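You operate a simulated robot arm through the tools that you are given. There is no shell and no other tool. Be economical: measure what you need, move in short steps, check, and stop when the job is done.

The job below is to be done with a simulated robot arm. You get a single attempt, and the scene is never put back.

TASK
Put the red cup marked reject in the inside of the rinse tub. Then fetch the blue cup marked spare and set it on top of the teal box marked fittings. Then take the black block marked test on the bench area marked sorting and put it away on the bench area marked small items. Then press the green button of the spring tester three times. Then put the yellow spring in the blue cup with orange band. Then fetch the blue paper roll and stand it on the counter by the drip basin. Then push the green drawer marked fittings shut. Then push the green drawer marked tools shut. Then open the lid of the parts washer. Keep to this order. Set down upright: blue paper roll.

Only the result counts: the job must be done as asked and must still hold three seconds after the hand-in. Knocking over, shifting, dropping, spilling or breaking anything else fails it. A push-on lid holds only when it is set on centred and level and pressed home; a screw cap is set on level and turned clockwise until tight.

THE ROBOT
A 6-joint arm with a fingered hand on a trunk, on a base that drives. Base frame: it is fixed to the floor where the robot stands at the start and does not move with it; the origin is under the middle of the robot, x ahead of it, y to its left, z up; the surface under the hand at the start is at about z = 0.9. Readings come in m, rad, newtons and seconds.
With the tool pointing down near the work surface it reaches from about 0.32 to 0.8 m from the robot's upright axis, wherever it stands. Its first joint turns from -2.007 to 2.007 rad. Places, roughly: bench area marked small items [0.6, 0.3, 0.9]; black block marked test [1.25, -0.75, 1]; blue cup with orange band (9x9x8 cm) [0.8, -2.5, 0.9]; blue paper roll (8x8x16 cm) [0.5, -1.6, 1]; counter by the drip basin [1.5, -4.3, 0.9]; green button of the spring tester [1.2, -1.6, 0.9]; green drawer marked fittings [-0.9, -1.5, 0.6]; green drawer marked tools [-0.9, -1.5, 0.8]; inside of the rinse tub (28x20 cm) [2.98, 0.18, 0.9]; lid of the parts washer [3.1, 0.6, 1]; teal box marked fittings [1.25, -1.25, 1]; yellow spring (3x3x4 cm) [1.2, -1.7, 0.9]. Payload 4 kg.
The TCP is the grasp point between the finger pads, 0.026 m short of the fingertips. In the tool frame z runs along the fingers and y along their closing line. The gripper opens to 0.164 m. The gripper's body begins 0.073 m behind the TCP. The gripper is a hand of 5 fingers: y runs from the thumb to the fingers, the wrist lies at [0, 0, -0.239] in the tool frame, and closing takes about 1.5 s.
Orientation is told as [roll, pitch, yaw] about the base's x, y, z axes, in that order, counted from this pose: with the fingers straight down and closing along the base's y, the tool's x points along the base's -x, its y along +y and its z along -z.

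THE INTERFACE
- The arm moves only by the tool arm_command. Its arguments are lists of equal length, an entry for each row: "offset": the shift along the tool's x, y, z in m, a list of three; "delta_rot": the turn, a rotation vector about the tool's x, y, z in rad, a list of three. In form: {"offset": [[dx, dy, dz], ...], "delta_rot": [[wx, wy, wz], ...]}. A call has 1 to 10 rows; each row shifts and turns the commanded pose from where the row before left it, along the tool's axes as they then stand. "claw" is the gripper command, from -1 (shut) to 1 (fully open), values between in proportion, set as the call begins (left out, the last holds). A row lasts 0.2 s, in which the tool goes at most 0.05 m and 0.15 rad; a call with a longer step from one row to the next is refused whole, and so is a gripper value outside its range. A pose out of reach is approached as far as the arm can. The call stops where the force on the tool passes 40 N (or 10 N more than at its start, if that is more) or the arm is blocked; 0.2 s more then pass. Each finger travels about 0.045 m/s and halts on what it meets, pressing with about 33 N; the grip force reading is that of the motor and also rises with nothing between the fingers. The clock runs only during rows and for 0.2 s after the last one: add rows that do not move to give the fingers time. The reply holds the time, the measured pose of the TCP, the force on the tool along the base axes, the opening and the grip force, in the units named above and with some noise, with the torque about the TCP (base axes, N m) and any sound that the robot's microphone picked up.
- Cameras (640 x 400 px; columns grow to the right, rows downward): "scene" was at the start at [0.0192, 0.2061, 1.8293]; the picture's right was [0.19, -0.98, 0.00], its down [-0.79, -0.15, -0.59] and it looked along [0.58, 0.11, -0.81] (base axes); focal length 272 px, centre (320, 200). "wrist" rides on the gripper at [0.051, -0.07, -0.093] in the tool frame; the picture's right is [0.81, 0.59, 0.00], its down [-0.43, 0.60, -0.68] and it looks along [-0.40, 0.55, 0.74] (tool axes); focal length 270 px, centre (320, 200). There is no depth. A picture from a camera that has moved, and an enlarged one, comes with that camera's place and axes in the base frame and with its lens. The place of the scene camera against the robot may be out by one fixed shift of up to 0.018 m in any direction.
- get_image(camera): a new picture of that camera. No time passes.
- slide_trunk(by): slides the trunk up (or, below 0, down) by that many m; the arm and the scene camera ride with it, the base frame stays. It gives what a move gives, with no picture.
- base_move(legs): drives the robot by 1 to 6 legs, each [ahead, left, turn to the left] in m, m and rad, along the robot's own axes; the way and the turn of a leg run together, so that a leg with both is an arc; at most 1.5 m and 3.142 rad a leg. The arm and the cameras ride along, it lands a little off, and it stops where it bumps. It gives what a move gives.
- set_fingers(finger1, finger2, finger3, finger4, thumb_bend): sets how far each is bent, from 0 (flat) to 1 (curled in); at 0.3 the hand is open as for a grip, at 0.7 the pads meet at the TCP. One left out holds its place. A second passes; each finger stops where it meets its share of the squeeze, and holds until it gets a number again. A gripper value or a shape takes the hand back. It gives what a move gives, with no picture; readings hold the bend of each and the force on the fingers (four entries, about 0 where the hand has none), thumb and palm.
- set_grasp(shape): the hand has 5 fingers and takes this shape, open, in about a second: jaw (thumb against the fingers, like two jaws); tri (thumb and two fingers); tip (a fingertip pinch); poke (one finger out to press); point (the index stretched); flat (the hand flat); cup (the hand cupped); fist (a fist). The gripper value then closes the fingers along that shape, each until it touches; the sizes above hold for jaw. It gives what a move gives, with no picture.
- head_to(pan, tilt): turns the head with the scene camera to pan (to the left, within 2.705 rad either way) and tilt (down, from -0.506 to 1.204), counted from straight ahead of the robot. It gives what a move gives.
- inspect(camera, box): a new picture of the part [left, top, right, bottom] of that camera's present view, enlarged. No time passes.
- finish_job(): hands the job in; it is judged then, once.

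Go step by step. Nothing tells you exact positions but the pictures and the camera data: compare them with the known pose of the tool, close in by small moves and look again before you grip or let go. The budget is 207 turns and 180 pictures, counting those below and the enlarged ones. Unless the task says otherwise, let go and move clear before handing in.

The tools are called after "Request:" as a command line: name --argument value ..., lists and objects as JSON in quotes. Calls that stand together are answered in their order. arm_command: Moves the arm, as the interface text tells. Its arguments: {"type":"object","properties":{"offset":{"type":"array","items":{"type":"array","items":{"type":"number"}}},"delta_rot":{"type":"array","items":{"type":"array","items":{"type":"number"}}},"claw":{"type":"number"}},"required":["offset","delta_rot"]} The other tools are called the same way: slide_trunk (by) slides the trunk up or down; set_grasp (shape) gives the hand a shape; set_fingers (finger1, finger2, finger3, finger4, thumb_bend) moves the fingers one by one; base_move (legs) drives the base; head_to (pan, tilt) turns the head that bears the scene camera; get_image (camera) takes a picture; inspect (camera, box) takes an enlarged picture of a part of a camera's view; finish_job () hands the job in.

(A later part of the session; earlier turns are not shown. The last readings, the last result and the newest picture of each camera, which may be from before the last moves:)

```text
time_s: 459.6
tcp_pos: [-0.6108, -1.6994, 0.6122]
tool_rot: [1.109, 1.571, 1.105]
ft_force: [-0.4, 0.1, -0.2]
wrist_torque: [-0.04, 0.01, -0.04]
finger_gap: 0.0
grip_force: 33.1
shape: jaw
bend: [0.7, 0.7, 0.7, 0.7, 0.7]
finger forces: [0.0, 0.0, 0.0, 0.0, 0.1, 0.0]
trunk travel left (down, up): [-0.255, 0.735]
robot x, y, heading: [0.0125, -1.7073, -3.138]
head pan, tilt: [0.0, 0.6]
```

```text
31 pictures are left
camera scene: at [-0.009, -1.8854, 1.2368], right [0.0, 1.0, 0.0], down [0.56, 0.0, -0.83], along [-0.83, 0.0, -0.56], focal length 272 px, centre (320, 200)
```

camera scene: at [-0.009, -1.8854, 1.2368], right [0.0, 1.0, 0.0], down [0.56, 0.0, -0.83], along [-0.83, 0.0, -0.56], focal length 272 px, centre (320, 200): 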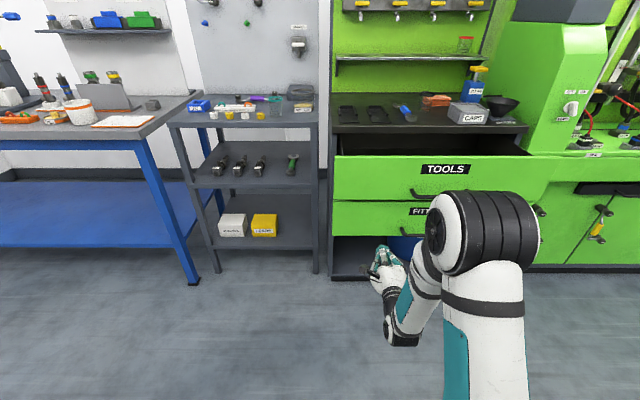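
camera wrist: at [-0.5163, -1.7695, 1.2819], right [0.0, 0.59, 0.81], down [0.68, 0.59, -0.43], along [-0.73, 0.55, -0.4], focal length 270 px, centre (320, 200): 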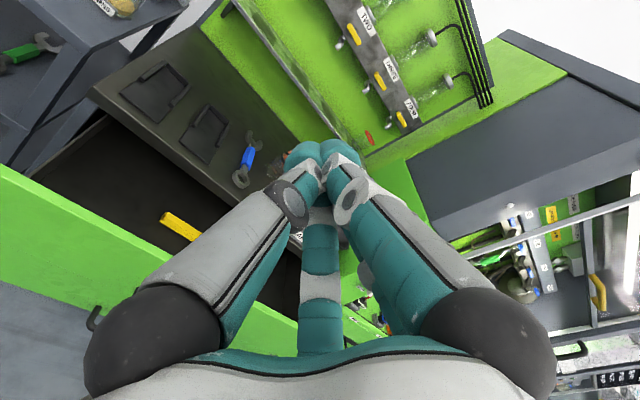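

Panels: TOOLS z≈0.71–0.86, FITTINGS z≈0.55–0.70. Lower the hand a little, drive 8 cm closer, then push the fittings drawer.

Request:
arm_command --offset '[[-0.025, 0, 0]]' --delta_rot '[[0, 0, 0]]'

Request:
base_move --legs '[[0.08, 0, 0]]'

Request:
arm_command --offset '[[0, 0, 0.025], [0, 0, 0.025], [0, 0, 0.025], [0, 0, 0.025], [0, 0, 0.025]]' --delta_rot '[[0, 0, 0], [0, 0, 0], [0, 0, 0], [0, 0, 0], [0, 0, 0]]'

Request:
get_image --camera "scene"

```text
time_s: 460.0
tcp_pos: [-0.6205, -1.7003, 0.5976]
tool_rot: [0.059, 1.562, 0.052]
ft_force: [0.3, -0.4, 0.1]
wrist_torque: [0.03, 0.0, 0.02]
finger_gap: 0.0001
grip_force: 32.9
shape: jaw
bend: [0.7, 0.7, 0.7, 0.7, 0.7]
finger forces: [0.0, 0.0, 0.0, 0.0, 0.0, 0.0]
out of reach, approached as far as the arm can: row 1
trunk travel left (down, up): [-0.255, 0.735]
robot x, y, heading: [0.013, -1.7055, -3.138]
head pan, tilt: [0.0, 0.6]
```

```text
time_s: 461.1
tcp_pos: [-0.6983, -1.7001, 0.597]
tool_rot: [0.05, 1.562, 0.049]
ft_force: [0.2, -0.3, -0.6]
wrist_torque: [-0.04, -0.01, 0.04]
finger_gap: 0.0
grip_force: 32.8
shape: jaw
bend: [0.7, 0.7, 0.7, 0.7, 0.7]
finger forces: [0.0, 0.0, 0.0, 0.0, 0.1, 0.1]
trunk travel left (down, up): [-0.255, 0.735]
robot x, y, heading: [-0.0687, -1.7074, -3.136]
head pan, tilt: [0.0, 0.6]
```

```text
time_s: 462.3
tcp_pos: [-0.824, -1.6986, 0.5961]
tool_rot: [0.03, 1.56, 0.026]
ft_force: [-0.1, -0.6, -0.5]
wrist_torque: [0.03, 0.0, 0.01]
finger_gap: 0.0
grip_force: 33.4
shape: jaw
bend: [0.7, 0.7, 0.7, 0.7, 0.7]
finger forces: [0.1, 0.0, 0.0, 0.0, 0.0, 0.0]
trunk travel left (down, up): [-0.255, 0.735]
robot x, y, heading: [-0.0656, -1.708, -3.137]
head pan, tilt: [0.0, 0.6]
```

```text
30 pictures are left
camera scene: at [-0.0881, -1.8857, 1.2367], right [0.0, 1.0, 0.0], down [0.56, 0.0, -0.83], along [-0.83, 0.0, -0.56], focal length 272 px, centre (320, 200)
```

scene: 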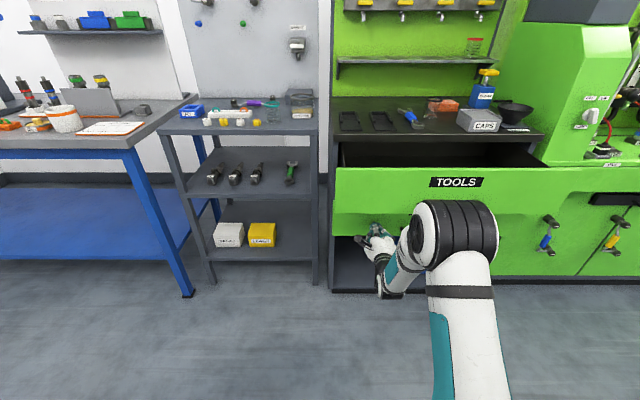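

Request:
inspect --camera "scene" --box '[320, 150, 450, 300]'

Request:
get_image --camera "wrist"

```text
2.67 times, centred on (385, 225) of scene
camera zoom: at [-0.0881, -1.8857, 1.2367], right [0.0, 1.0, 0.0], down [0.56, 0.0, -0.83], along [-0.83, 0.0, -0.56], focal length 724 px, centre (147, 133)
```

zoom: 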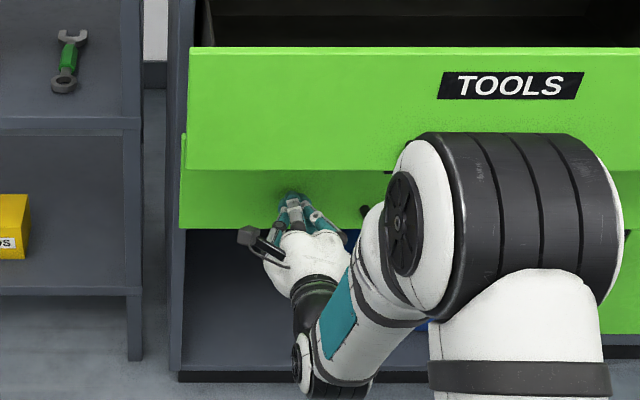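

```text
28 pictures are left
camera wrist: at [-0.73, -1.7683, 0.6469], right [0.0, 0.59, 0.81], down [0.68, 0.59, -0.43], along [-0.73, 0.55, -0.4], focal length 270 px, centre (320, 200)
```

wrist: 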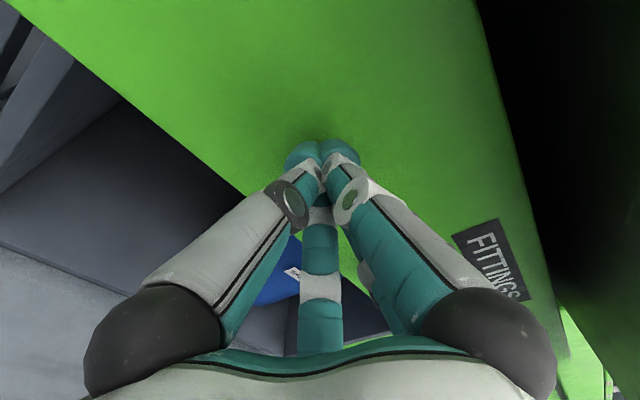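

The fingertips are on the FITTINGS panel and it is sliding in. Keep pushing until it stops.

Request:
arm_command --offset '[[0, 0, 0.02], [0, 0, 0.02], [0, 0, 0.02], [0, 0, 0.02]]' --delta_rot '[[0, 0, 0], [0, 0, 0], [0, 0, 0], [0, 0, 0]]'

Request:
arm_command --offset '[[0, 0, 0.01], [0, 0, 0.01], [0, 0, 0.01], [0, 0, 0.01]]' --delta_rot '[[0, 0, 0], [0, 0, 0], [0, 0, 0], [0, 0, 0]]'

Request:
get_image --camera "wrist"

```text
time_s: 463.3
tcp_pos: [-0.9049, -1.6988, 0.5944]
tool_rot: [0.046, 1.561, 0.041]
ft_force: [-0.2, -0.4, 0.3]
wrist_torque: [-0.01, 0.0, 0.01]
finger_gap: 0.0
grip_force: 33.4
shape: jaw
bend: [0.7, 0.7, 0.7, 0.7, 0.7]
finger forces: [0.0, 0.0, 0.0, 0.0, 0.0, 0.0]
trunk travel left (down, up): [-0.255, 0.735]
robot x, y, heading: [-0.0656, -1.7027, -3.137]
head pan, tilt: [0.0, 0.6]
```

```text
time_s: 464.0
tcp_pos: [-0.923, -1.6995, 0.5947]
tool_rot: [0.005, 1.562, 0.002]
ft_force: [21.2, -0.4, 6.9]
wrist_torque: [-0.02, 0.38, 0.0]
finger_gap: 0.0001
grip_force: 33.1
shape: jaw
bend: [0.7, 0.7, 0.7, 0.7, 0.7]
finger forces: [0.0, 0.0, 0.1, 0.0, 0.0, 0.1]
trunk travel left (down, up): [-0.255, 0.735]
robot x, y, heading: [-0.0684, -1.7039, -3.141]
head pan, tilt: [0.0, 0.6]
stopped in row 3: the force on the tool passed its limit at 54 N (the readings are from after the stop); the commanded pose is now the measured one
```

```text
27 pictures are left
camera wrist: at [-0.8291, -1.7693, 0.6457], right [-0.01, 0.59, 0.81], down [0.68, 0.59, -0.43], along [-0.73, 0.55, -0.41], focal length 270 px, centre (320, 200)
```

wrist: 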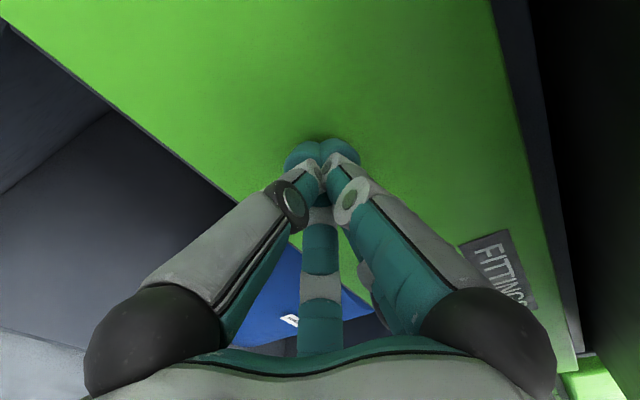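

FITTINGS is home against its stop. Retract, raise to the TOOLS panel and push that.

Request:
arm_command --offset '[[0, 0, -0.04], [0, 0, -0.045], [0, 0, -0.045], [0, 0, -0.045], [0, 0, -0.045], [0, 0, -0.03]]' --delta_rot '[[0, 0, 0], [0, 0, 0], [0, 0, 0], [0, 0, 0], [0, 0, 0], [0, 0, 0]]'

Request:
slide_trunk --by 0.19

Request:
arm_command --offset '[[0, 0, 0.03], [0, 0, 0.03], [0, 0, 0.03], [0, 0, 0.03], [0, 0, 0.03]]' --delta_rot '[[0, 0, 0], [0, 0, 0], [0, 0, 0], [0, 0, 0], [0, 0, 0]]'

Request:
get_image --camera "wrist"

```text
time_s: 465.4
tcp_pos: [-0.6831, -1.6979, 0.6031]
tool_rot: [0.024, 1.551, 0.02]
ft_force: [0.2, 0.3, -0.7]
wrist_torque: [0.02, 0.05, -0.01]
finger_gap: 0.0
grip_force: 32.8
shape: jaw
bend: [0.7, 0.7, 0.7, 0.7, 0.7]
finger forces: [0.0, 0.0, 0.0, 0.0, 0.0, 0.0]
out of reach, approached as far as the arm can: row 6
trunk travel left (down, up): [-0.255, 0.735]
robot x, y, heading: [-0.0662, -1.7066, -3.136]
head pan, tilt: [0.0, 0.6]
```

```text
time_s: 467.5
tcp_pos: [-0.6841, -1.6993, 0.7929]
tool_rot: [0.019, 1.551, 0.018]
ft_force: [0.5, -0.3, 0.3]
wrist_torque: [-0.02, 0.05, 0.02]
finger_gap: 0.0001
grip_force: 33.2
shape: jaw
bend: [0.7, 0.7, 0.7, 0.7, 0.7]
finger forces: [0.1, 0.1, 0.1, 0.1, 0.0, 0.0]
trunk travel left (down, up): [-0.445, 0.545]
robot x, y, heading: [-0.0652, -1.7061, -3.135]
head pan, tilt: [0.0, 0.6]
```

```text
time_s: 468.7
tcp_pos: [-0.8344, -1.6987, 0.789]
tool_rot: [0.019, 1.549, 0.015]
ft_force: [0.4, -0.8, -0.8]
wrist_torque: [0.01, -0.03, -0.01]
finger_gap: 0.0002
grip_force: 33.5
shape: jaw
bend: [0.7, 0.7, 0.7, 0.7, 0.7]
finger forces: [0.0, 0.0, 0.0, 0.0, 0.0, 0.0]
trunk travel left (down, up): [-0.445, 0.545]
robot x, y, heading: [-0.0633, -1.7061, -3.139]
head pan, tilt: [0.0, 0.6]
```

```text
26 pictures are left
camera wrist: at [-0.7414, -1.7683, 0.8416], right [-0.01, 0.59, 0.81], down [0.69, 0.59, -0.42], along [-0.72, 0.55, -0.41], focal length 270 px, centre (320, 200)
```

wrist: 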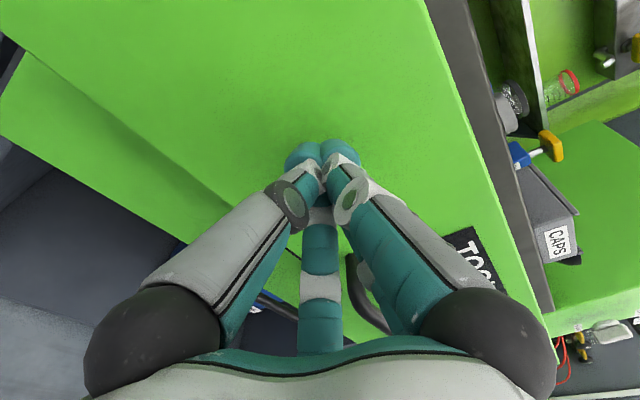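

Pushing the TOOLS panel. Continue to the stop.

Request:
arm_command --offset '[[0, 0, 0.02], [0, 0, 0.02], [0, 0, 0.02], [0, 0, 0.015], [0, 0, 0.01], [0, 0, 0.01], [0, 0, 0.01]]' --delta_rot '[[0, 0, 0], [0, 0, 0], [0, 0, 0], [0, 0, 0], [0, 0, 0], [0, 0, 0], [0, 0, 0]]'

Request:
get_image --camera "wrist"

Request:
get_image --camera "scene"

```text
time_s: 470.1
tcp_pos: [-0.9233, -1.6971, 0.7883]
tool_rot: [-0.016, 1.551, -0.02]
ft_force: [32.5, 0.0, 9.3]
wrist_torque: [0.01, 0.6, 0.02]
finger_gap: 0.0
grip_force: 32.8
shape: jaw
bend: [0.7, 0.7, 0.7, 0.7, 0.7]
finger forces: [0.1, 0.1, 0.0, 0.0, 0.0, 0.0]
trunk travel left (down, up): [-0.445, 0.545]
robot x, y, heading: [-0.0661, -1.7068, -3.141]
head pan, tilt: [0.0, 0.6]
stopped in row 7: the force on the tool passed its limit at 60 N (the readings are from after the stop); the commanded pose is now the measured one
```

```text
25 pictures are left
camera wrist: at [-0.8297, -1.7678, 0.8403], right [-0.01, 0.59, 0.81], down [0.69, 0.59, -0.42], along [-0.72, 0.55, -0.41], focal length 270 px, centre (320, 200)
```

wrist: 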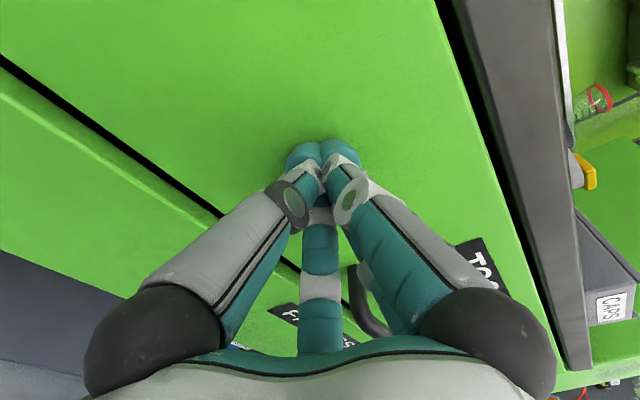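

```text
24 pictures are left
camera scene: at [-0.0823, -1.8857, 1.427], right [0.0, 1.0, 0.0], down [0.56, 0.0, -0.83], along [-0.83, 0.0, -0.56], focal length 272 px, centre (320, 200)
```

scene: 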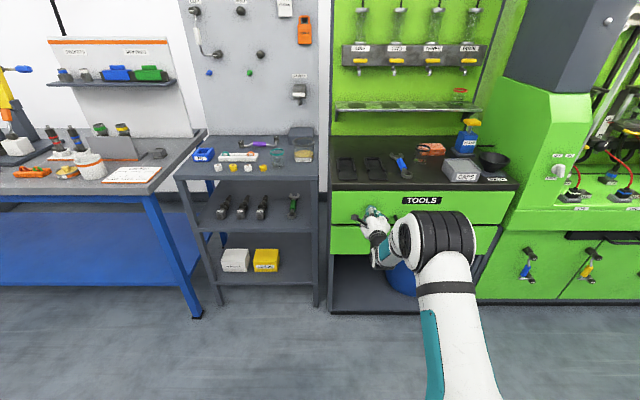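

Both drawers are shut. Retract, raise the trunk, and turn the hand down again.

Request:
arm_command --offset '[[0, 0, -0.04], [0, 0, -0.045], [0, 0, -0.045], [0, 0, -0.045], [0, 0, -0.04]]' --delta_rot '[[0, 0, 0], [0, 0, 0], [0, 0, 0], [0, 0, 0], [0, 0, 0]]'

Request:
slide_trunk --by 0.4

Request:
slide_trunk --by 0.03

Request:
arm_command --offset '[[0, 0, 0], [0, 0, 0], [0, 0, 0], [0, 0, 0], [0, 0, 0], [0, 0, 0], [0, 0, 0], [0, 0, 0], [0, 0, 0], [0, 0, 0]]' --delta_rot '[[0, -0.14, 0], [0, -0.14, 0], [0, -0.14, 0], [0, -0.14, 0], [0, -0.14, 0], [0, -0.14, 0], [0, -0.14, 0], [0, -0.14, 0], [0, -0.14, 0], [0, -0.14, 0]]'

Request:
arm_command --offset '[[-0.04, 0, 0], [-0.04, 0, 0], [-0.04, 0, 0]]' --delta_rot '[[0, -0.14, 0], [0, 0, 0], [0, 0, 0]]'

```text
time_s: 471.4
tcp_pos: [-0.7109, -1.7, 0.7901]
tool_rot: [0.008, 1.546, 0.003]
ft_force: [0.0, 0.6, 0.4]
wrist_torque: [0.03, -0.02, 0.0]
finger_gap: 0.0
grip_force: 33.0
shape: jaw
bend: [0.7, 0.7, 0.7, 0.7, 0.7]
finger forces: [0.0, 0.0, 0.1, 0.1, 0.1, 0.0]
trunk travel left (down, up): [-0.445, 0.545]
robot x, y, heading: [-0.0661, -1.7089, -3.141]
head pan, tilt: [0.0, 0.6]
```

```text
time_s: 475.2
tcp_pos: [-0.7108, -1.6979, 1.1888]
tool_rot: [0.005, 1.544, 0.002]
ft_force: [-0.2, 0.5, 0.2]
wrist_torque: [-0.02, -0.01, 0.0]
finger_gap: 0.0
grip_force: 32.9
shape: jaw
bend: [0.7, 0.7, 0.7, 0.7, 0.7]
finger forces: [0.0, 0.0, 0.1, 0.0, 0.0, 0.0]
trunk travel left (down, up): [-0.845, 0.145]
robot x, y, heading: [-0.0642, -1.7116, -3.141]
head pan, tilt: [0.0, 0.6]
```

```text
time_s: 475.9
tcp_pos: [-0.7105, -1.6993, 1.2197]
tool_rot: [0.009, 1.546, 0.002]
ft_force: [-0.5, 0.0, -0.3]
wrist_torque: [0.0, 0.01, -0.03]
finger_gap: 0.0
grip_force: 32.6
shape: jaw
bend: [0.7, 0.7, 0.7, 0.7, 0.7]
finger forces: [0.1, 0.0, 0.0, 0.0, 0.0, 0.0]
trunk travel left (down, up): [-0.875, 0.115]
robot x, y, heading: [-0.066, -1.704, -3.145]
head pan, tilt: [0.0, 0.6]
```

```text
time_s: 478.1
tcp_pos: [-0.7125, -1.6994, 1.2194]
tool_rot: [0.0, 0.143, -0.006]
ft_force: [-0.1, 0.0, 0.0]
wrist_torque: [0.03, -0.02, 0.0]
finger_gap: 0.0
grip_force: 33.8
shape: jaw
bend: [0.7, 0.7, 0.7, 0.7, 0.7]
finger forces: [0.0, 0.0, 0.0, 0.1, 0.0, 0.2]
trunk travel left (down, up): [-0.875, 0.115]
robot x, y, heading: [-0.0646, -1.7049, -3.145]
head pan, tilt: [0.0, 0.6]
```

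```text
time_s: 478.9
tcp_pos: [-0.5887, -1.6979, 1.2142]
tool_rot: [-0.001, 0.008, -0.004]
ft_force: [1.0, 0.8, -0.4]
wrist_torque: [0.02, 0.01, 0.01]
finger_gap: 0.0001
grip_force: 32.7
shape: jaw
bend: [0.7, 0.7, 0.7, 0.7, 0.7]
finger forces: [0.0, 0.0, 0.0, 0.0, 0.1, 0.0]
trunk travel left (down, up): [-0.875, 0.115]
robot x, y, heading: [-0.0663, -1.7078, -3.141]
head pan, tilt: [0.0, 0.6]
```

Request:
base_move --legs '[[0, 1.5, 0], [0, 0.14, 0], [-1.05, 0, 0], [-1.05, 0, 0], [0, -0.8, 0]]'

```text
time_s: 500.8
tcp_pos: [1.4483, -2.5558, 1.2137]
tool_rot: [0.0, 0.006, -0.009]
ft_force: [0.0, 0.3, -0.6]
wrist_torque: [0.0, -0.01, -0.01]
finger_gap: 0.0001
grip_force: 32.5
shape: jaw
bend: [0.7, 0.7, 0.7, 0.7, 0.7]
finger forces: [0.1, 0.1, 0.1, 0.1, 0.1, 0.0]
trunk travel left (down, up): [-0.875, 0.115]
robot x, y, heading: [1.9741, -2.5643, -3.143]
head pan, tilt: [0.0, 0.6]
```

Request:
base_move --legs '[[0, 0, -1.571], [0, 0, -1.571], [0, 1.5, 0], [0, 1.4, 0]]'

Request:
head_to --pan 0.0 --tilt 0.7

Request:
get_image --camera "scene"

```text
time_s: 522.2
tcp_pos: [2.5668, 0.2531, 1.2139]
tool_rot: [-0.002, 0.004, 3.111]
ft_force: [0.4, 0.2, 0.0]
wrist_torque: [-0.02, 0.02, 0.01]
finger_gap: 0.0
grip_force: 33.0
shape: jaw
bend: [0.7, 0.7, 0.7, 0.7, 0.7]
finger forces: [0.0, 0.0, 0.0, 0.0, 0.0, 0.0]
trunk travel left (down, up): [-0.875, 0.115]
robot x, y, heading: [2.0421, 0.2727, -0.026]
head pan, tilt: [0.0, 0.6]
```

```text
time_s: 522.9
tcp_pos: [2.5656, 0.2525, 1.2136]
tool_rot: [-0.001, 0.005, 3.11]
ft_force: [-1.0, 0.1, 0.0]
wrist_torque: [0.01, -0.02, -0.03]
finger_gap: 0.0
grip_force: 32.9
shape: jaw
bend: [0.7, 0.7, 0.7, 0.7, 0.7]
finger forces: [0.1, 0.1, 0.1, 0.0, 0.0, 0.0]
trunk travel left (down, up): [-0.875, 0.115]
robot x, y, heading: [2.0408, 0.2743, -0.025]
head pan, tilt: [0.0, 0.7]
```

```text
23 pictures are left
camera scene: at [2.0789, 0.4659, 1.8482], right [-0.02, -1.0, 0.0], down [-0.64, 0.01, -0.77], along [0.76, -0.02, -0.64], focal length 272 px, centre (320, 200)
```

scene: 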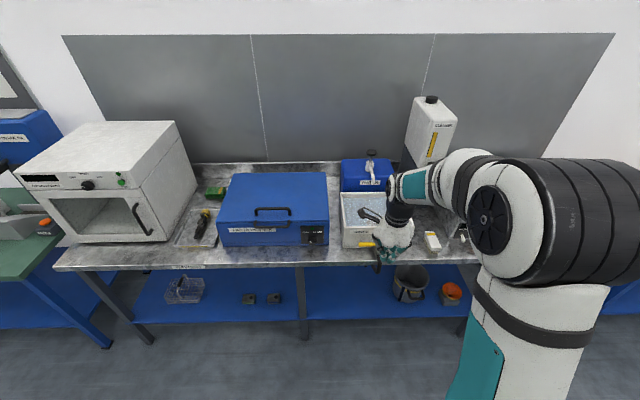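

Request:
inspect --camera "scene" --box '[205, 165, 345, 255]'

```text
4.44 times, centred on (275, 210) of scene
camera zoom: at [2.0789, 0.4659, 1.8482], right [-0.02, -1.0, 0.0], down [-0.64, 0.01, -0.77], along [0.76, -0.02, -0.64], focal length 1207 px, centre (520, 156)
```

zoom: 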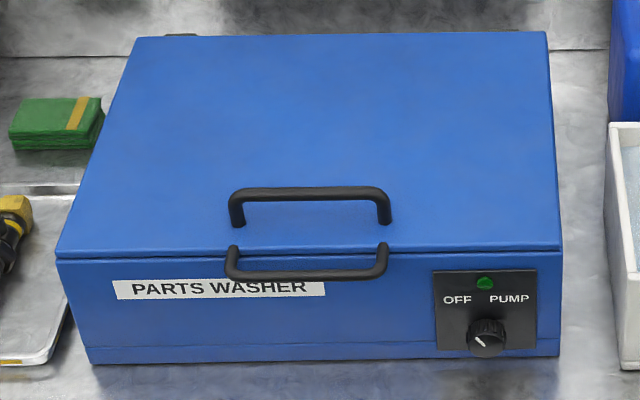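

The washer's lid (top z≈1.04, hinged at back) has a handle bar at ≈(2.935, 0.64, 1.08). Approach and turn the hand so it closes across the bar.

Request:
base_move --legs '[[0, 0, 0.026], [0, 0.36, 0], [0.27, 0, 0]]'

Request:
arm_command --offset '[[0, 0, -0.03], [0, 0, 0], [0, 0, 0], [0, 0, 0], [0, 0, 0], [0, 0, 0], [0, 0, 0], [0, 0, 0], [0, 0, 0], [0, 0, 0]]' --delta_rot '[[0, 0, 0.145], [0, 0, 0.145], [0, 0, 0.145], [0, 0, 0.145], [0, 0, 0.145], [0, 0, 0.145], [0, 0, 0.145], [0, 0, 0.145], [0, 0, 0.145], [0, 0, 0.145]]' --claw -0.2

Request:
get_image --camera "wrist"

Request:
get_image --camera "scene"

```text
time_s: 527.1
tcp_pos: [2.8395, 0.6357, 1.2137]
tool_rot: [0.001, 0.005, -3.14]
ft_force: [0.8, -0.4, 0.1]
wrist_torque: [0.0, 0.0, 0.01]
finger_gap: 0.0002
grip_force: 33.2
shape: jaw
bend: [0.7, 0.7, 0.7, 0.7, 0.7]
finger forces: [0.0, 0.0, 0.0, 0.0, 0.0, 0.0]
trunk travel left (down, up): [-0.875, 0.115]
robot x, y, heading: [2.3127, 0.6412, 0.007]
head pan, tilt: [0.0, 0.7]
```

```text
time_s: 529.3
tcp_pos: [2.8384, 0.6368, 1.2439]
tool_rot: [-0.005, 0.0, 1.691]
ft_force: [0.2, 0.8, -0.5]
wrist_torque: [0.02, 0.0, 0.0]
finger_gap: 0.0655
grip_force: 0.0
shape: jaw
bend: [0.42, 0.42, 0.42, 0.42, 0.7]
finger forces: [0.1, 0.0, 0.0, 0.0, 0.0, 0.0]
trunk travel left (down, up): [-0.875, 0.115]
robot x, y, heading: [2.3182, 0.6431, 0.011]
head pan, tilt: [0.0, 0.7]
```

```text
21 pictures are left
camera wrist: at [2.9133, 0.5942, 1.3369], right [-0.49, -0.87, 0.0], down [-0.65, 0.36, 0.67], along [-0.59, 0.33, -0.74], focal length 270 px, centre (320, 200)
```

wrist: 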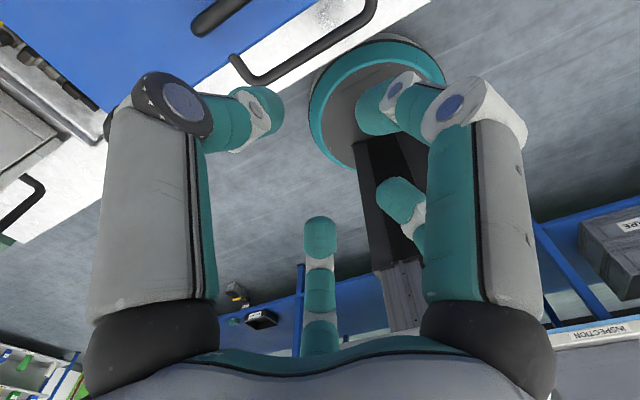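

```text
20 pictures are left
camera scene: at [2.344, 0.8325, 1.8481], right [0.01, -1.0, 0.0], down [-0.64, -0.01, -0.76], along [0.76, 0.01, -0.64], focal length 272 px, centre (320, 200)
```

scene: 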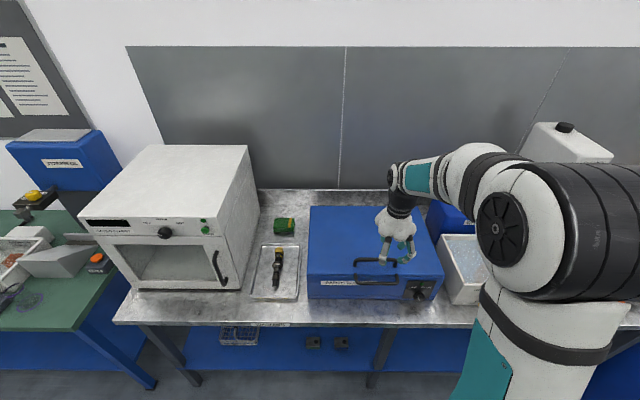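

The lid handle bar is at ≈x 2.925. Move over it and re-check.

Request:
arm_command --offset '[[0, 0, 0], [0, -0.043, 0], [0, -0.043, 0], [0, 0, 0.04], [0, 0, 0.03]]' --delta_rot '[[0, 0, 0.12], [0, 0, 0], [0, 0, 0], [0, 0, 0], [0, 0, 0]]'

Request:
get_image --camera "wrist"

Request:
inspect --camera "scene" --box '[310, 200, 450, 300]'

```text
time_s: 530.5
tcp_pos: [2.9203, 0.5793, 1.1712]
tool_rot: [-0.007, -0.01, 1.581]
ft_force: [-0.1, 0.3, 0.8]
wrist_torque: [0.0, 0.01, 0.0]
finger_gap: 0.0653
grip_force: 0.2
shape: jaw
bend: [0.42, 0.42, 0.42, 0.42, 0.7]
finger forces: [0.1, 0.1, 0.0, 0.0, 0.0, 0.1]
out of reach, approached as far as the arm can: row 1, 2, 3
trunk travel left (down, up): [-0.875, 0.115]
robot x, y, heading: [2.3157, 0.6425, 0.008]
head pan, tilt: [0.0, 0.7]
```

```text
19 pictures are left
camera wrist: at [2.9904, 0.5293, 1.2638], right [-0.58, -0.81, -0.01], down [-0.6, 0.42, 0.68], along [-0.55, 0.4, -0.74], focal length 270 px, centre (320, 200)
```

wrist: 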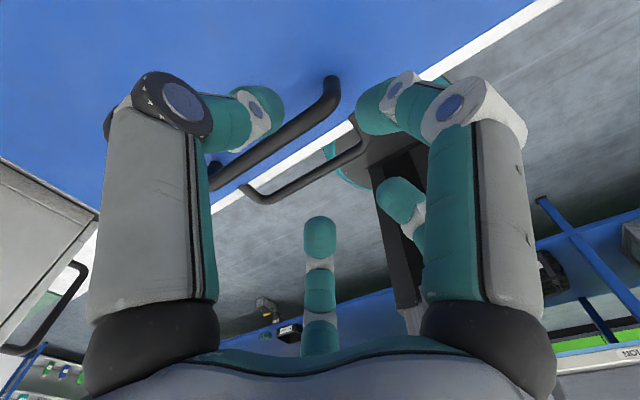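

```text
4.00 times, centred on (380, 250) of scene
camera zoom: at [2.3451, 0.8322, 1.8482], right [0.01, -1.0, 0.0], down [-0.64, -0.01, -0.76], along [0.76, 0.01, -0.64], focal length 1087 px, centre (80, 0)
```

zoom: 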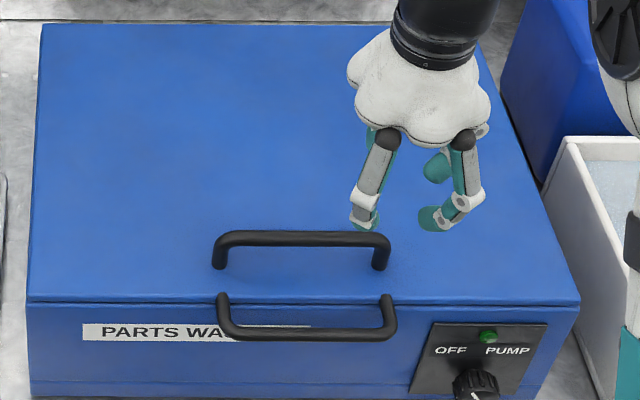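

Bar centre ≈(2.932, 0.63). Shift +y 5 cm and +x 1 cm, then descend onto it.

Request:
arm_command --offset '[[-0.025, -0.006, 0], [-0.025, -0.006, 0], [0, 0, 0.03], [0, 0, 0.02]]' --delta_rot '[[0, 0, 0], [0, 0, 0], [0, 0, 0], [0, 0, 0]]'

Request:
get_image --camera "wrist"

```text
time_s: 531.5
tcp_pos: [2.9251, 0.5804, 1.1201]
tool_rot: [-0.008, -0.008, 1.58]
ft_force: [0.6, -0.5, -0.4]
wrist_torque: [0.0, 0.01, 0.02]
finger_gap: 0.0651
grip_force: 0.0
shape: jaw
bend: [0.42, 0.42, 0.42, 0.42, 0.7]
finger forces: [0.1, 0.1, 0.0, 0.1, 0.0, 0.1]
out of reach, approached as far as the arm can: row 1, 2, 3, 4
trunk travel left (down, up): [-0.875, 0.115]
robot x, y, heading: [2.316, 0.6388, 0.012]
head pan, tilt: [0.0, 0.7]
```

```text
17 pictures are left
camera wrist: at [2.9958, 0.5291, 1.2119], right [-0.58, -0.81, -0.01], down [-0.6, 0.42, 0.68], along [-0.55, 0.4, -0.74], focal length 270 px, centre (320, 200)
```

wrist: 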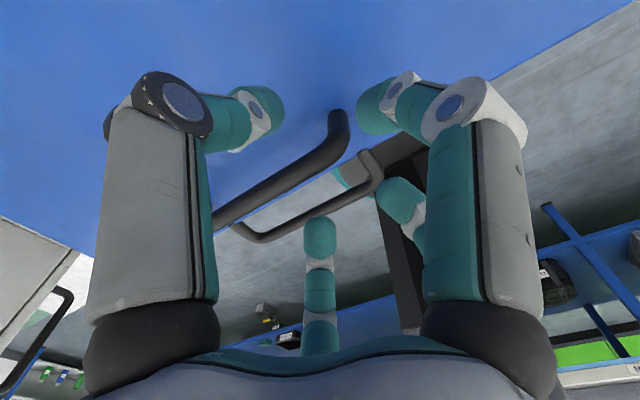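

The wrist is at its limit here, so I'll rise a bit and shift the base 5 cm left instead.

Request:
arm_command --offset '[[0, 0, -0.04]]' --delta_rot '[[0, 0, 0]]'

Request:
base_move --legs '[[0.03, 0.055, 0]]'

Request:
get_image --camera "wrist"

```text
time_s: 531.9
tcp_pos: [2.9244, 0.5801, 1.1602]
tool_rot: [-0.009, -0.008, 1.579]
ft_force: [0.1, 0.0, 0.0]
wrist_torque: [0.0, -0.05, -0.01]
finger_gap: 0.0654
grip_force: 0.1
shape: jaw
bend: [0.42, 0.42, 0.42, 0.42, 0.7]
finger forces: [0.0, 0.0, 0.0, 0.0, 0.0, 0.1]
trunk travel left (down, up): [-0.875, 0.115]
robot x, y, heading: [2.3143, 0.6394, 0.015]
head pan, tilt: [0.0, 0.7]
```

```text
time_s: 532.9
tcp_pos: [2.9554, 0.6353, 1.1588]
tool_rot: [-0.005, -0.007, 1.582]
ft_force: [0.5, 1.6, -0.1]
wrist_torque: [-0.02, 0.02, 0.04]
finger_gap: 0.0652
grip_force: 0.1
shape: jaw
bend: [0.42, 0.42, 0.42, 0.42, 0.7]
finger forces: [0.0, 0.0, 0.0, 0.0, 0.0, 0.0]
trunk travel left (down, up): [-0.875, 0.115]
robot x, y, heading: [2.3435, 0.6944, 0.01]
head pan, tilt: [0.0, 0.7]
```

```text
16 pictures are left
camera wrist: at [3.0262, 0.5841, 1.2518], right [-0.58, -0.81, -0.01], down [-0.6, 0.42, 0.68], along [-0.55, 0.4, -0.74], focal length 270 px, centre (320, 200)
```

wrist: 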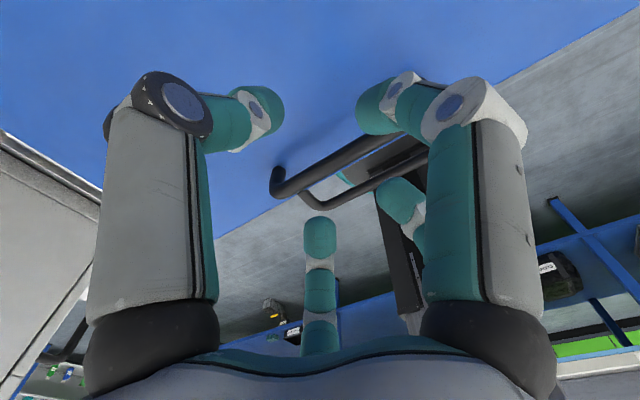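

Now shift −x 27 mm and descend so the fingers straddle the bar.

Request:
arm_command --offset '[[0, 0.027, 0], [0, 0, 0.03], [0, 0, 0.02]]' --delta_rot '[[0, 0, 0], [0, 0, 0], [0, 0, 0]]'

Request:
get_image --camera "wrist"

Request:
inspect --camera "scene" --box '[310, 200, 450, 300]'

```text
time_s: 533.7
tcp_pos: [2.9282, 0.6329, 1.1099]
tool_rot: [-0.006, -0.008, 1.578]
ft_force: [-0.1, 0.4, -0.2]
wrist_torque: [0.01, -0.03, 0.01]
finger_gap: 0.0653
grip_force: 0.2
shape: jaw
bend: [0.42, 0.42, 0.42, 0.42, 0.7]
finger forces: [0.0, 0.0, 0.0, 0.0, 0.0, 0.1]
trunk travel left (down, up): [-0.875, 0.115]
robot x, y, heading: [2.344, 0.6937, 0.012]
head pan, tilt: [0.0, 0.7]
```

```text
15 pictures are left
camera wrist: at [2.9984, 0.5825, 1.2029], right [-0.58, -0.81, -0.01], down [-0.6, 0.42, 0.68], along [-0.55, 0.4, -0.74], focal length 270 px, centre (320, 200)
```

wrist: 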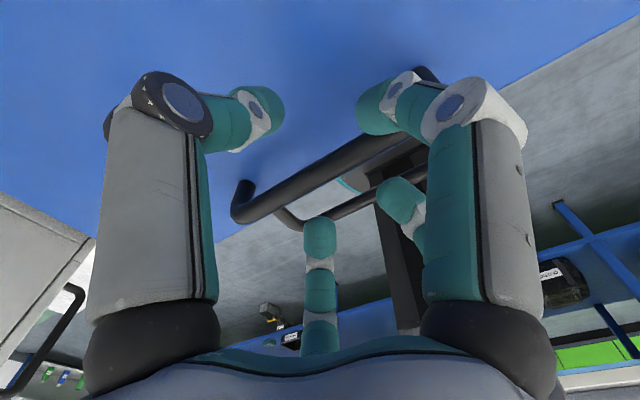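

```text
4.00 times, centred on (380, 250) of scene
camera zoom: at [2.373, 0.8872, 1.8482], right [0.01, -1.0, 0.0], down [-0.64, -0.01, -0.77], along [0.77, 0.01, -0.64], focal length 1087 px, centre (80, 0)
```

zoom: 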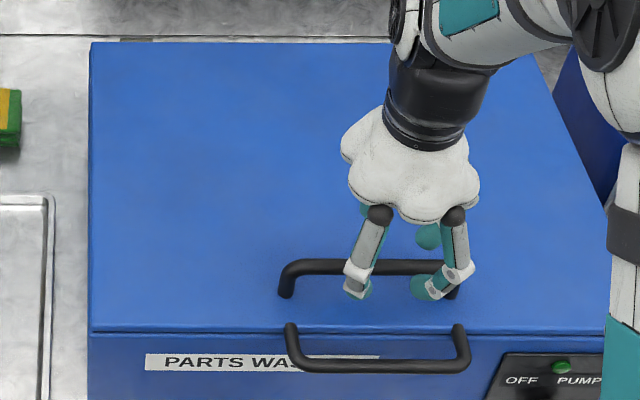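

The fingers straddle the bar; shift 2 cm left with the base for clearance from the handle's leg, then lower and close.

Request:
base_move --legs '[[0, 0.02, 0]]'

Request:
arm_command --offset '[[0, 0, 0.01], [0, 0, 0.008]]' --delta_rot '[[0, 0, 0], [0, 0, 0]]'

Request:
arm_command --offset '[[0, 0, 0], [0, 0, 0], [0, 0, 0], [0, 0, 0], [0, 0, 0], [0, 0, 0], [0, 0, 0]]' --delta_rot '[[0, 0, 0], [0, 0, 0], [0, 0, 0], [0, 0, 0], [0, 0, 0], [0, 0, 0], [0, 0, 0]]' --claw -1

Request:
get_image --camera "wrist"

```text
time_s: 534.5
tcp_pos: [2.9278, 0.654, 1.1091]
tool_rot: [-0.006, -0.007, 1.579]
ft_force: [-0.5, 0.7, -0.6]
wrist_torque: [-0.03, 0.0, -0.01]
finger_gap: 0.0655
grip_force: 0.1
shape: jaw
bend: [0.42, 0.42, 0.42, 0.42, 0.7]
finger forces: [0.1, 0.0, 0.1, 0.1, 0.0, 0.0]
trunk travel left (down, up): [-0.875, 0.115]
robot x, y, heading: [2.3466, 0.7166, 0.01]
head pan, tilt: [0.0, 0.7]
```

```text
time_s: 535.1
tcp_pos: [2.9282, 0.6522, 1.0919]
tool_rot: [-0.008, -0.009, 1.578]
ft_force: [0.6, 0.4, 0.2]
wrist_torque: [0.01, 0.0, 0.0]
finger_gap: 0.0651
grip_force: 0.0
shape: jaw
bend: [0.42, 0.42, 0.42, 0.42, 0.7]
finger forces: [0.1, 0.1, 0.0, 0.0, 0.0, 0.1]
trunk travel left (down, up): [-0.875, 0.115]
robot x, y, heading: [2.3414, 0.718, 0.012]
head pan, tilt: [0.0, 0.7]
```

```text
time_s: 536.7
tcp_pos: [2.9289, 0.6531, 1.0918]
tool_rot: [-0.007, -0.008, 1.579]
ft_force: [6.4, -0.3, -2.4]
wrist_torque: [-0.02, -0.05, -0.02]
finger_gap: 0.006
grip_force: 32.8
shape: jaw
bend: [0.77, 0.79, 0.79, 0.77, 0.72]
finger forces: [4.2, 0.0, 0.1, 3.9, 0.0, 0.1]
trunk travel left (down, up): [-0.875, 0.115]
robot x, y, heading: [2.3428, 0.7148, 0.009]
head pan, tilt: [0.0, 0.7]
```

```text
13 pictures are left
camera wrist: at [2.9999, 0.6016, 1.1841], right [-0.58, -0.81, -0.01], down [-0.6, 0.42, 0.68], along [-0.55, 0.4, -0.74], focal length 270 px, centre (320, 200)
```

wrist: 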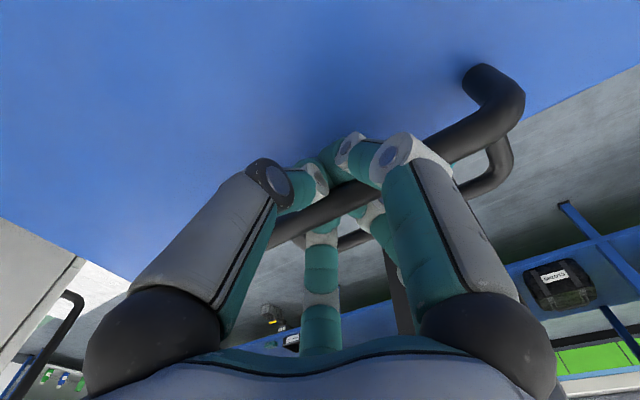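

The hand is hooked round the bar. To have reach for the whole arc I should stand 9 cm nearer: open, rise, drive, and re-seat.

Request:
arm_command --offset '[[0, 0, 0], [0, 0, 0], [0, 0, 0], [0, 0, 0], [0, 0, -0.03], [0, 0, -0.03], [0, 0, -0.02]]' --delta_rot '[[0, 0, 0], [0, 0, 0], [0, 0, 0], [0, 0, 0], [0, 0, 0], [0, 0, 0], [0, 0, 0]]' --claw -0.2

Request:
base_move --legs '[[0.1, 0.01, 0]]'

Request:
arm_command --offset '[[0, 0.035, 0], [0, 0.035, 0], [0, 0.03, 0]]' --delta_rot '[[0, 0, 0], [0, 0, 0], [0, 0, 0]]'

```text
time_s: 538.3
tcp_pos: [2.9273, 0.6511, 1.1718]
tool_rot: [-0.006, -0.009, 1.58]
ft_force: [-0.3, 0.2, 0.0]
wrist_torque: [-0.01, -0.03, 0.04]
finger_gap: 0.0651
grip_force: 0.0
shape: jaw
bend: [0.42, 0.42, 0.42, 0.42, 0.7]
finger forces: [0.0, 0.0, 0.0, 0.1, 0.0, 0.0]
trunk travel left (down, up): [-0.875, 0.115]
robot x, y, heading: [2.3435, 0.7125, 0.01]
head pan, tilt: [0.0, 0.7]
```

```text
time_s: 539.5
tcp_pos: [3.0263, 0.6616, 1.1702]
tool_rot: [-0.005, -0.009, 1.578]
ft_force: [0.0, -1.0, -0.1]
wrist_torque: [0.0, 0.01, 0.0]
finger_gap: 0.0651
grip_force: 0.0
shape: jaw
bend: [0.42, 0.42, 0.42, 0.42, 0.7]
finger forces: [0.1, 0.0, 0.0, 0.0, 0.1, 0.0]
trunk travel left (down, up): [-0.875, 0.115]
robot x, y, heading: [2.4455, 0.7223, 0.01]
head pan, tilt: [0.0, 0.7]
```

```text
time_s: 540.2
tcp_pos: [2.9216, 0.6593, 1.1704]
tool_rot: [-0.006, -0.009, 1.578]
ft_force: [0.0, -0.1, 0.4]
wrist_torque: [0.01, -0.05, -0.04]
finger_gap: 0.0652
grip_force: 0.2
shape: jaw
bend: [0.42, 0.42, 0.42, 0.42, 0.7]
finger forces: [0.0, 0.0, 0.0, 0.1, 0.0, 0.0]
trunk travel left (down, up): [-0.875, 0.115]
robot x, y, heading: [2.4422, 0.725, 0.006]
head pan, tilt: [0.0, 0.7]
```

Request:
arm_command --offset '[[0.008, -0.0065, 0.02], [0, 0, 0.03], [0, 0, 0.028]]' --delta_rot '[[0, 0, 0], [0, 0, 0], [0, 0, 0]]'

Request:
arm_command --offset '[[0, 0, 0], [0, 0, 0], [0, 0, 0], [0, 0, 0], [0, 0, 0], [0, 0, 0], [0, 0, 0]]' --delta_rot '[[0, 0, 0], [0, 0, 0], [0, 0, 0], [0, 0, 0], [0, 0, 0], [0, 0, 0], [0, 0, 0]]' --claw -1

Request:
arm_command --offset '[[0, -0.0087, -0.0445], [0, -0.0149, -0.0429], [0, -0.0207, -0.0404]]' --delta_rot '[[0, 0, 0], [0, 0, 0], [0, 0, 0]]'

Request:
get_image --camera "scene"

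```text
time_s: 541.0
tcp_pos: [2.9337, 0.6527, 1.0937]
tool_rot: [-0.006, -0.008, 1.578]
ft_force: [-0.1, 0.7, 0.6]
wrist_torque: [-0.01, 0.01, 0.02]
finger_gap: 0.0655
grip_force: 0.0
shape: jaw
bend: [0.42, 0.42, 0.42, 0.42, 0.7]
finger forces: [0.1, 0.0, 0.1, 0.0, 0.0, 0.0]
trunk travel left (down, up): [-0.875, 0.115]
robot x, y, heading: [2.444, 0.7244, 0.007]
head pan, tilt: [0.0, 0.7]
```

```text
time_s: 542.6
tcp_pos: [2.9351, 0.6542, 1.0937]
tool_rot: [-0.006, -0.009, 1.579]
ft_force: [6.1, 0.7, -2.2]
wrist_torque: [-0.01, -0.09, -0.04]
finger_gap: 0.0005
grip_force: 32.9
shape: jaw
bend: [0.7, 0.51, 0.51, 0.7, 0.7]
finger forces: [56.8, 23.5, 23.7, 0.0, 0.0, 0.0]
trunk travel left (down, up): [-0.875, 0.115]
robot x, y, heading: [2.4436, 0.7254, 0.008]
head pan, tilt: [0.0, 0.7]
```

```text
time_s: 543.5
tcp_pos: [2.9811, 0.6531, 1.2206]
tool_rot: [-0.004, -0.009, 1.58]
ft_force: [9.9, 5.8, -7.3]
wrist_torque: [0.08, -0.04, -0.04]
finger_gap: 0.0009
grip_force: 32.4
shape: jaw
bend: [0.7, 0.82, 0.82, 0.7, 0.7]
finger forces: [66.5, 23.5, 23.7, 63.1, 0.1, 0.0]
trunk travel left (down, up): [-0.875, 0.115]
robot x, y, heading: [2.4419, 0.7259, 0.007]
head pan, tilt: [0.0, 0.7]
```

```text
12 pictures are left
camera scene: at [2.4771, 0.9187, 1.8478], right [0.01, -1.0, 0.0], down [-0.65, -0.01, -0.76], along [0.76, 0.01, -0.65], focal length 272 px, centre (320, 200)
```

scene: 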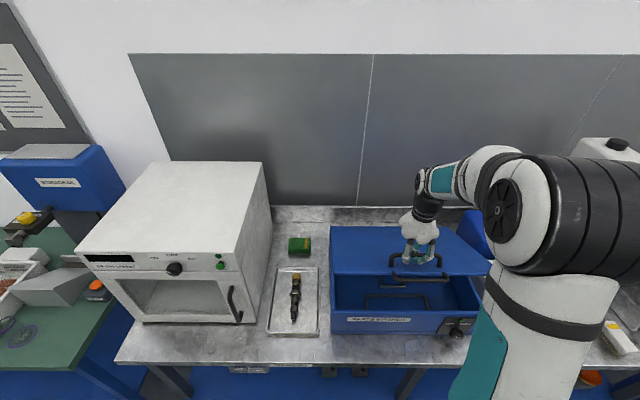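

The lid is rising. Continue along the arc.

Request:
arm_command --offset '[[0, -0.0261, -0.0371], [0, -0.0311, -0.0331], [0, -0.0354, -0.0285]]' --delta_rot '[[0, 0, 0], [0, 0, 0], [0, 0, 0]]'

Request:
arm_command --offset '[[0, -0.0389, -0.0232], [0, -0.0419, -0.0175]]' --delta_rot '[[0, 0, 0], [0, 0, 0]]'

Request:
get_image --camera "scene"

```text
time_s: 544.2
tcp_pos: [3.0737, 0.6525, 1.3159]
tool_rot: [0.0, -0.009, 1.579]
ft_force: [17.3, 4.1, -27.8]
wrist_torque: [0.0, -0.1, 0.02]
finger_gap: 0.0006
grip_force: 32.9
shape: jaw
bend: [0.7, 0.83, 0.83, 0.7, 0.7]
finger forces: [72.6, 22.6, 22.6, 69.2, 0.0, 0.0]
trunk travel left (down, up): [-0.875, 0.115]
robot x, y, heading: [2.4424, 0.7289, 0.006]
head pan, tilt: [0.0, 0.7]
```

```text
time_s: 544.9
tcp_pos: [3.1443, 0.6535, 1.3494]
tool_rot: [-0.009, -0.008, 1.58]
ft_force: [6.8, 6.2, -20.8]
wrist_torque: [0.08, -0.03, -0.05]
finger_gap: 0.0007
grip_force: 33.1
shape: jaw
bend: [0.7, 0.83, 0.83, 0.7, 0.7]
finger forces: [65.3, 24.7, 24.6, 60.8, 0.1, 0.0]
out of reach, approached as far as the arm can: row 2
trunk travel left (down, up): [-0.875, 0.115]
robot x, y, heading: [2.4426, 0.7252, 0.01]
head pan, tilt: [0.0, 0.7]
```

```text
11 pictures are left
camera scene: at [2.4763, 0.9192, 1.8481], right [0.01, -1.0, 0.0], down [-0.65, -0.01, -0.76], along [0.76, 0.01, -0.65], focal length 272 px, centre (320, 200)
```

scene: 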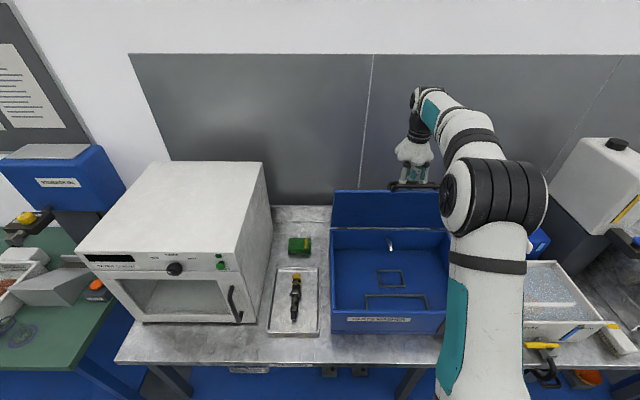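

The arm is at its reach limit with the lid at ~65°. Drive 5 cm forward, pushing the bar on with the hand.

Request:
base_move --legs '[[0.05, 0, 0]]'

```text
time_s: 545.8
tcp_pos: [3.1953, 0.6495, 1.35]
tool_rot: [-0.011, -0.008, 1.58]
ft_force: [0.2, -1.4, -2.2]
wrist_torque: [-0.01, 0.01, 0.02]
finger_gap: 0.0001
grip_force: 32.7
shape: jaw
bend: [0.7, 0.82, 0.82, 0.7, 0.7]
finger forces: [1.6, 0.0, 0.0, 1.0, 0.0, 0.1]
trunk travel left (down, up): [-0.875, 0.115]
robot x, y, heading: [2.4958, 0.7284, 0.01]
head pan, tilt: [0.0, 0.7]
```

Request:
inspect --camera "scene" --box '[310, 70, 480, 350]'

Request:
get_image --camera "wrist"

```text
1.43 times, centred on (395, 210) of scene
camera zoom: at [2.5259, 0.9176, 1.8481], right [0.01, -1.0, 0.0], down [-0.65, 0.0, -0.76], along [0.76, 0.01, -0.65], focal length 388 px, centre (213, 186)
```

zoom: 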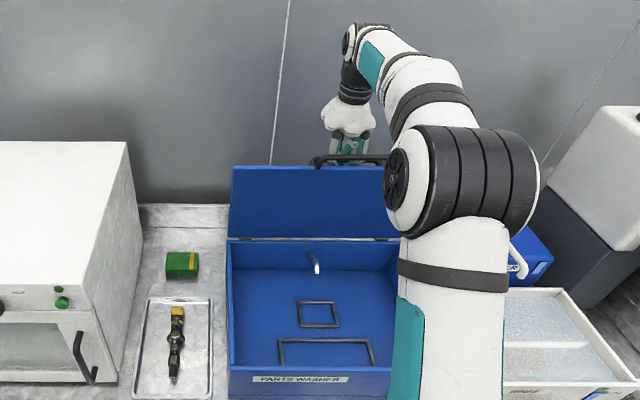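

```text
9 pictures are left
camera wrist: at [3.2649, 0.5992, 1.4439], right [-0.58, -0.81, -0.01], down [-0.61, 0.42, 0.67], along [-0.54, 0.4, -0.74], focal length 270 px, centre (320, 200)
```

wrist: 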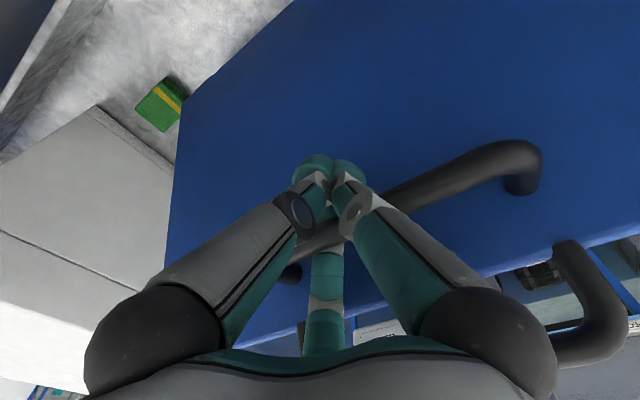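

The load on the fingers has vanished, the lid seems to hold itself at ~72°. Open the fingers in place and see whether it stays.

Request:
arm_command --offset '[[0, 0, 0], [0, 0, 0], [0, 0, 0], [0, 0, 0], [0, 0, 0], [0, 0, 0]]' --delta_rot '[[0, 0, 0], [0, 0, 0], [0, 0, 0], [0, 0, 0], [0, 0, 0], [0, 0, 0]]' --claw 0.0

Request:
get_image --camera "wrist"

```text
time_s: 547.2
tcp_pos: [3.193, 0.65, 1.3515]
tool_rot: [-0.012, -0.009, 1.579]
ft_force: [0.4, -0.1, 0.0]
wrist_torque: [0.0, 0.01, 0.02]
finger_gap: 0.0815
grip_force: 0.0
shape: jaw
bend: [0.37, 0.37, 0.37, 0.37, 0.7]
finger forces: [0.0, 0.1, 0.1, 0.0, 0.0, 0.0]
trunk travel left (down, up): [-0.875, 0.115]
robot x, y, heading: [2.4944, 0.724, 0.007]
head pan, tilt: [0.0, 0.7]
```

```text
8 pictures are left
camera wrist: at [3.2632, 0.5994, 1.4449], right [-0.58, -0.81, -0.01], down [-0.61, 0.42, 0.67], along [-0.54, 0.4, -0.74], focal length 270 px, centre (320, 200)
```

wrist: 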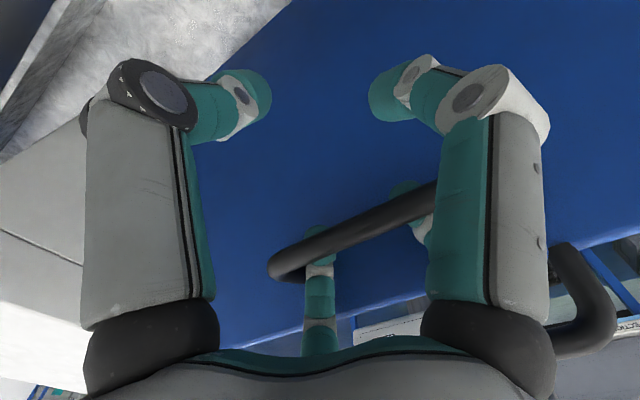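

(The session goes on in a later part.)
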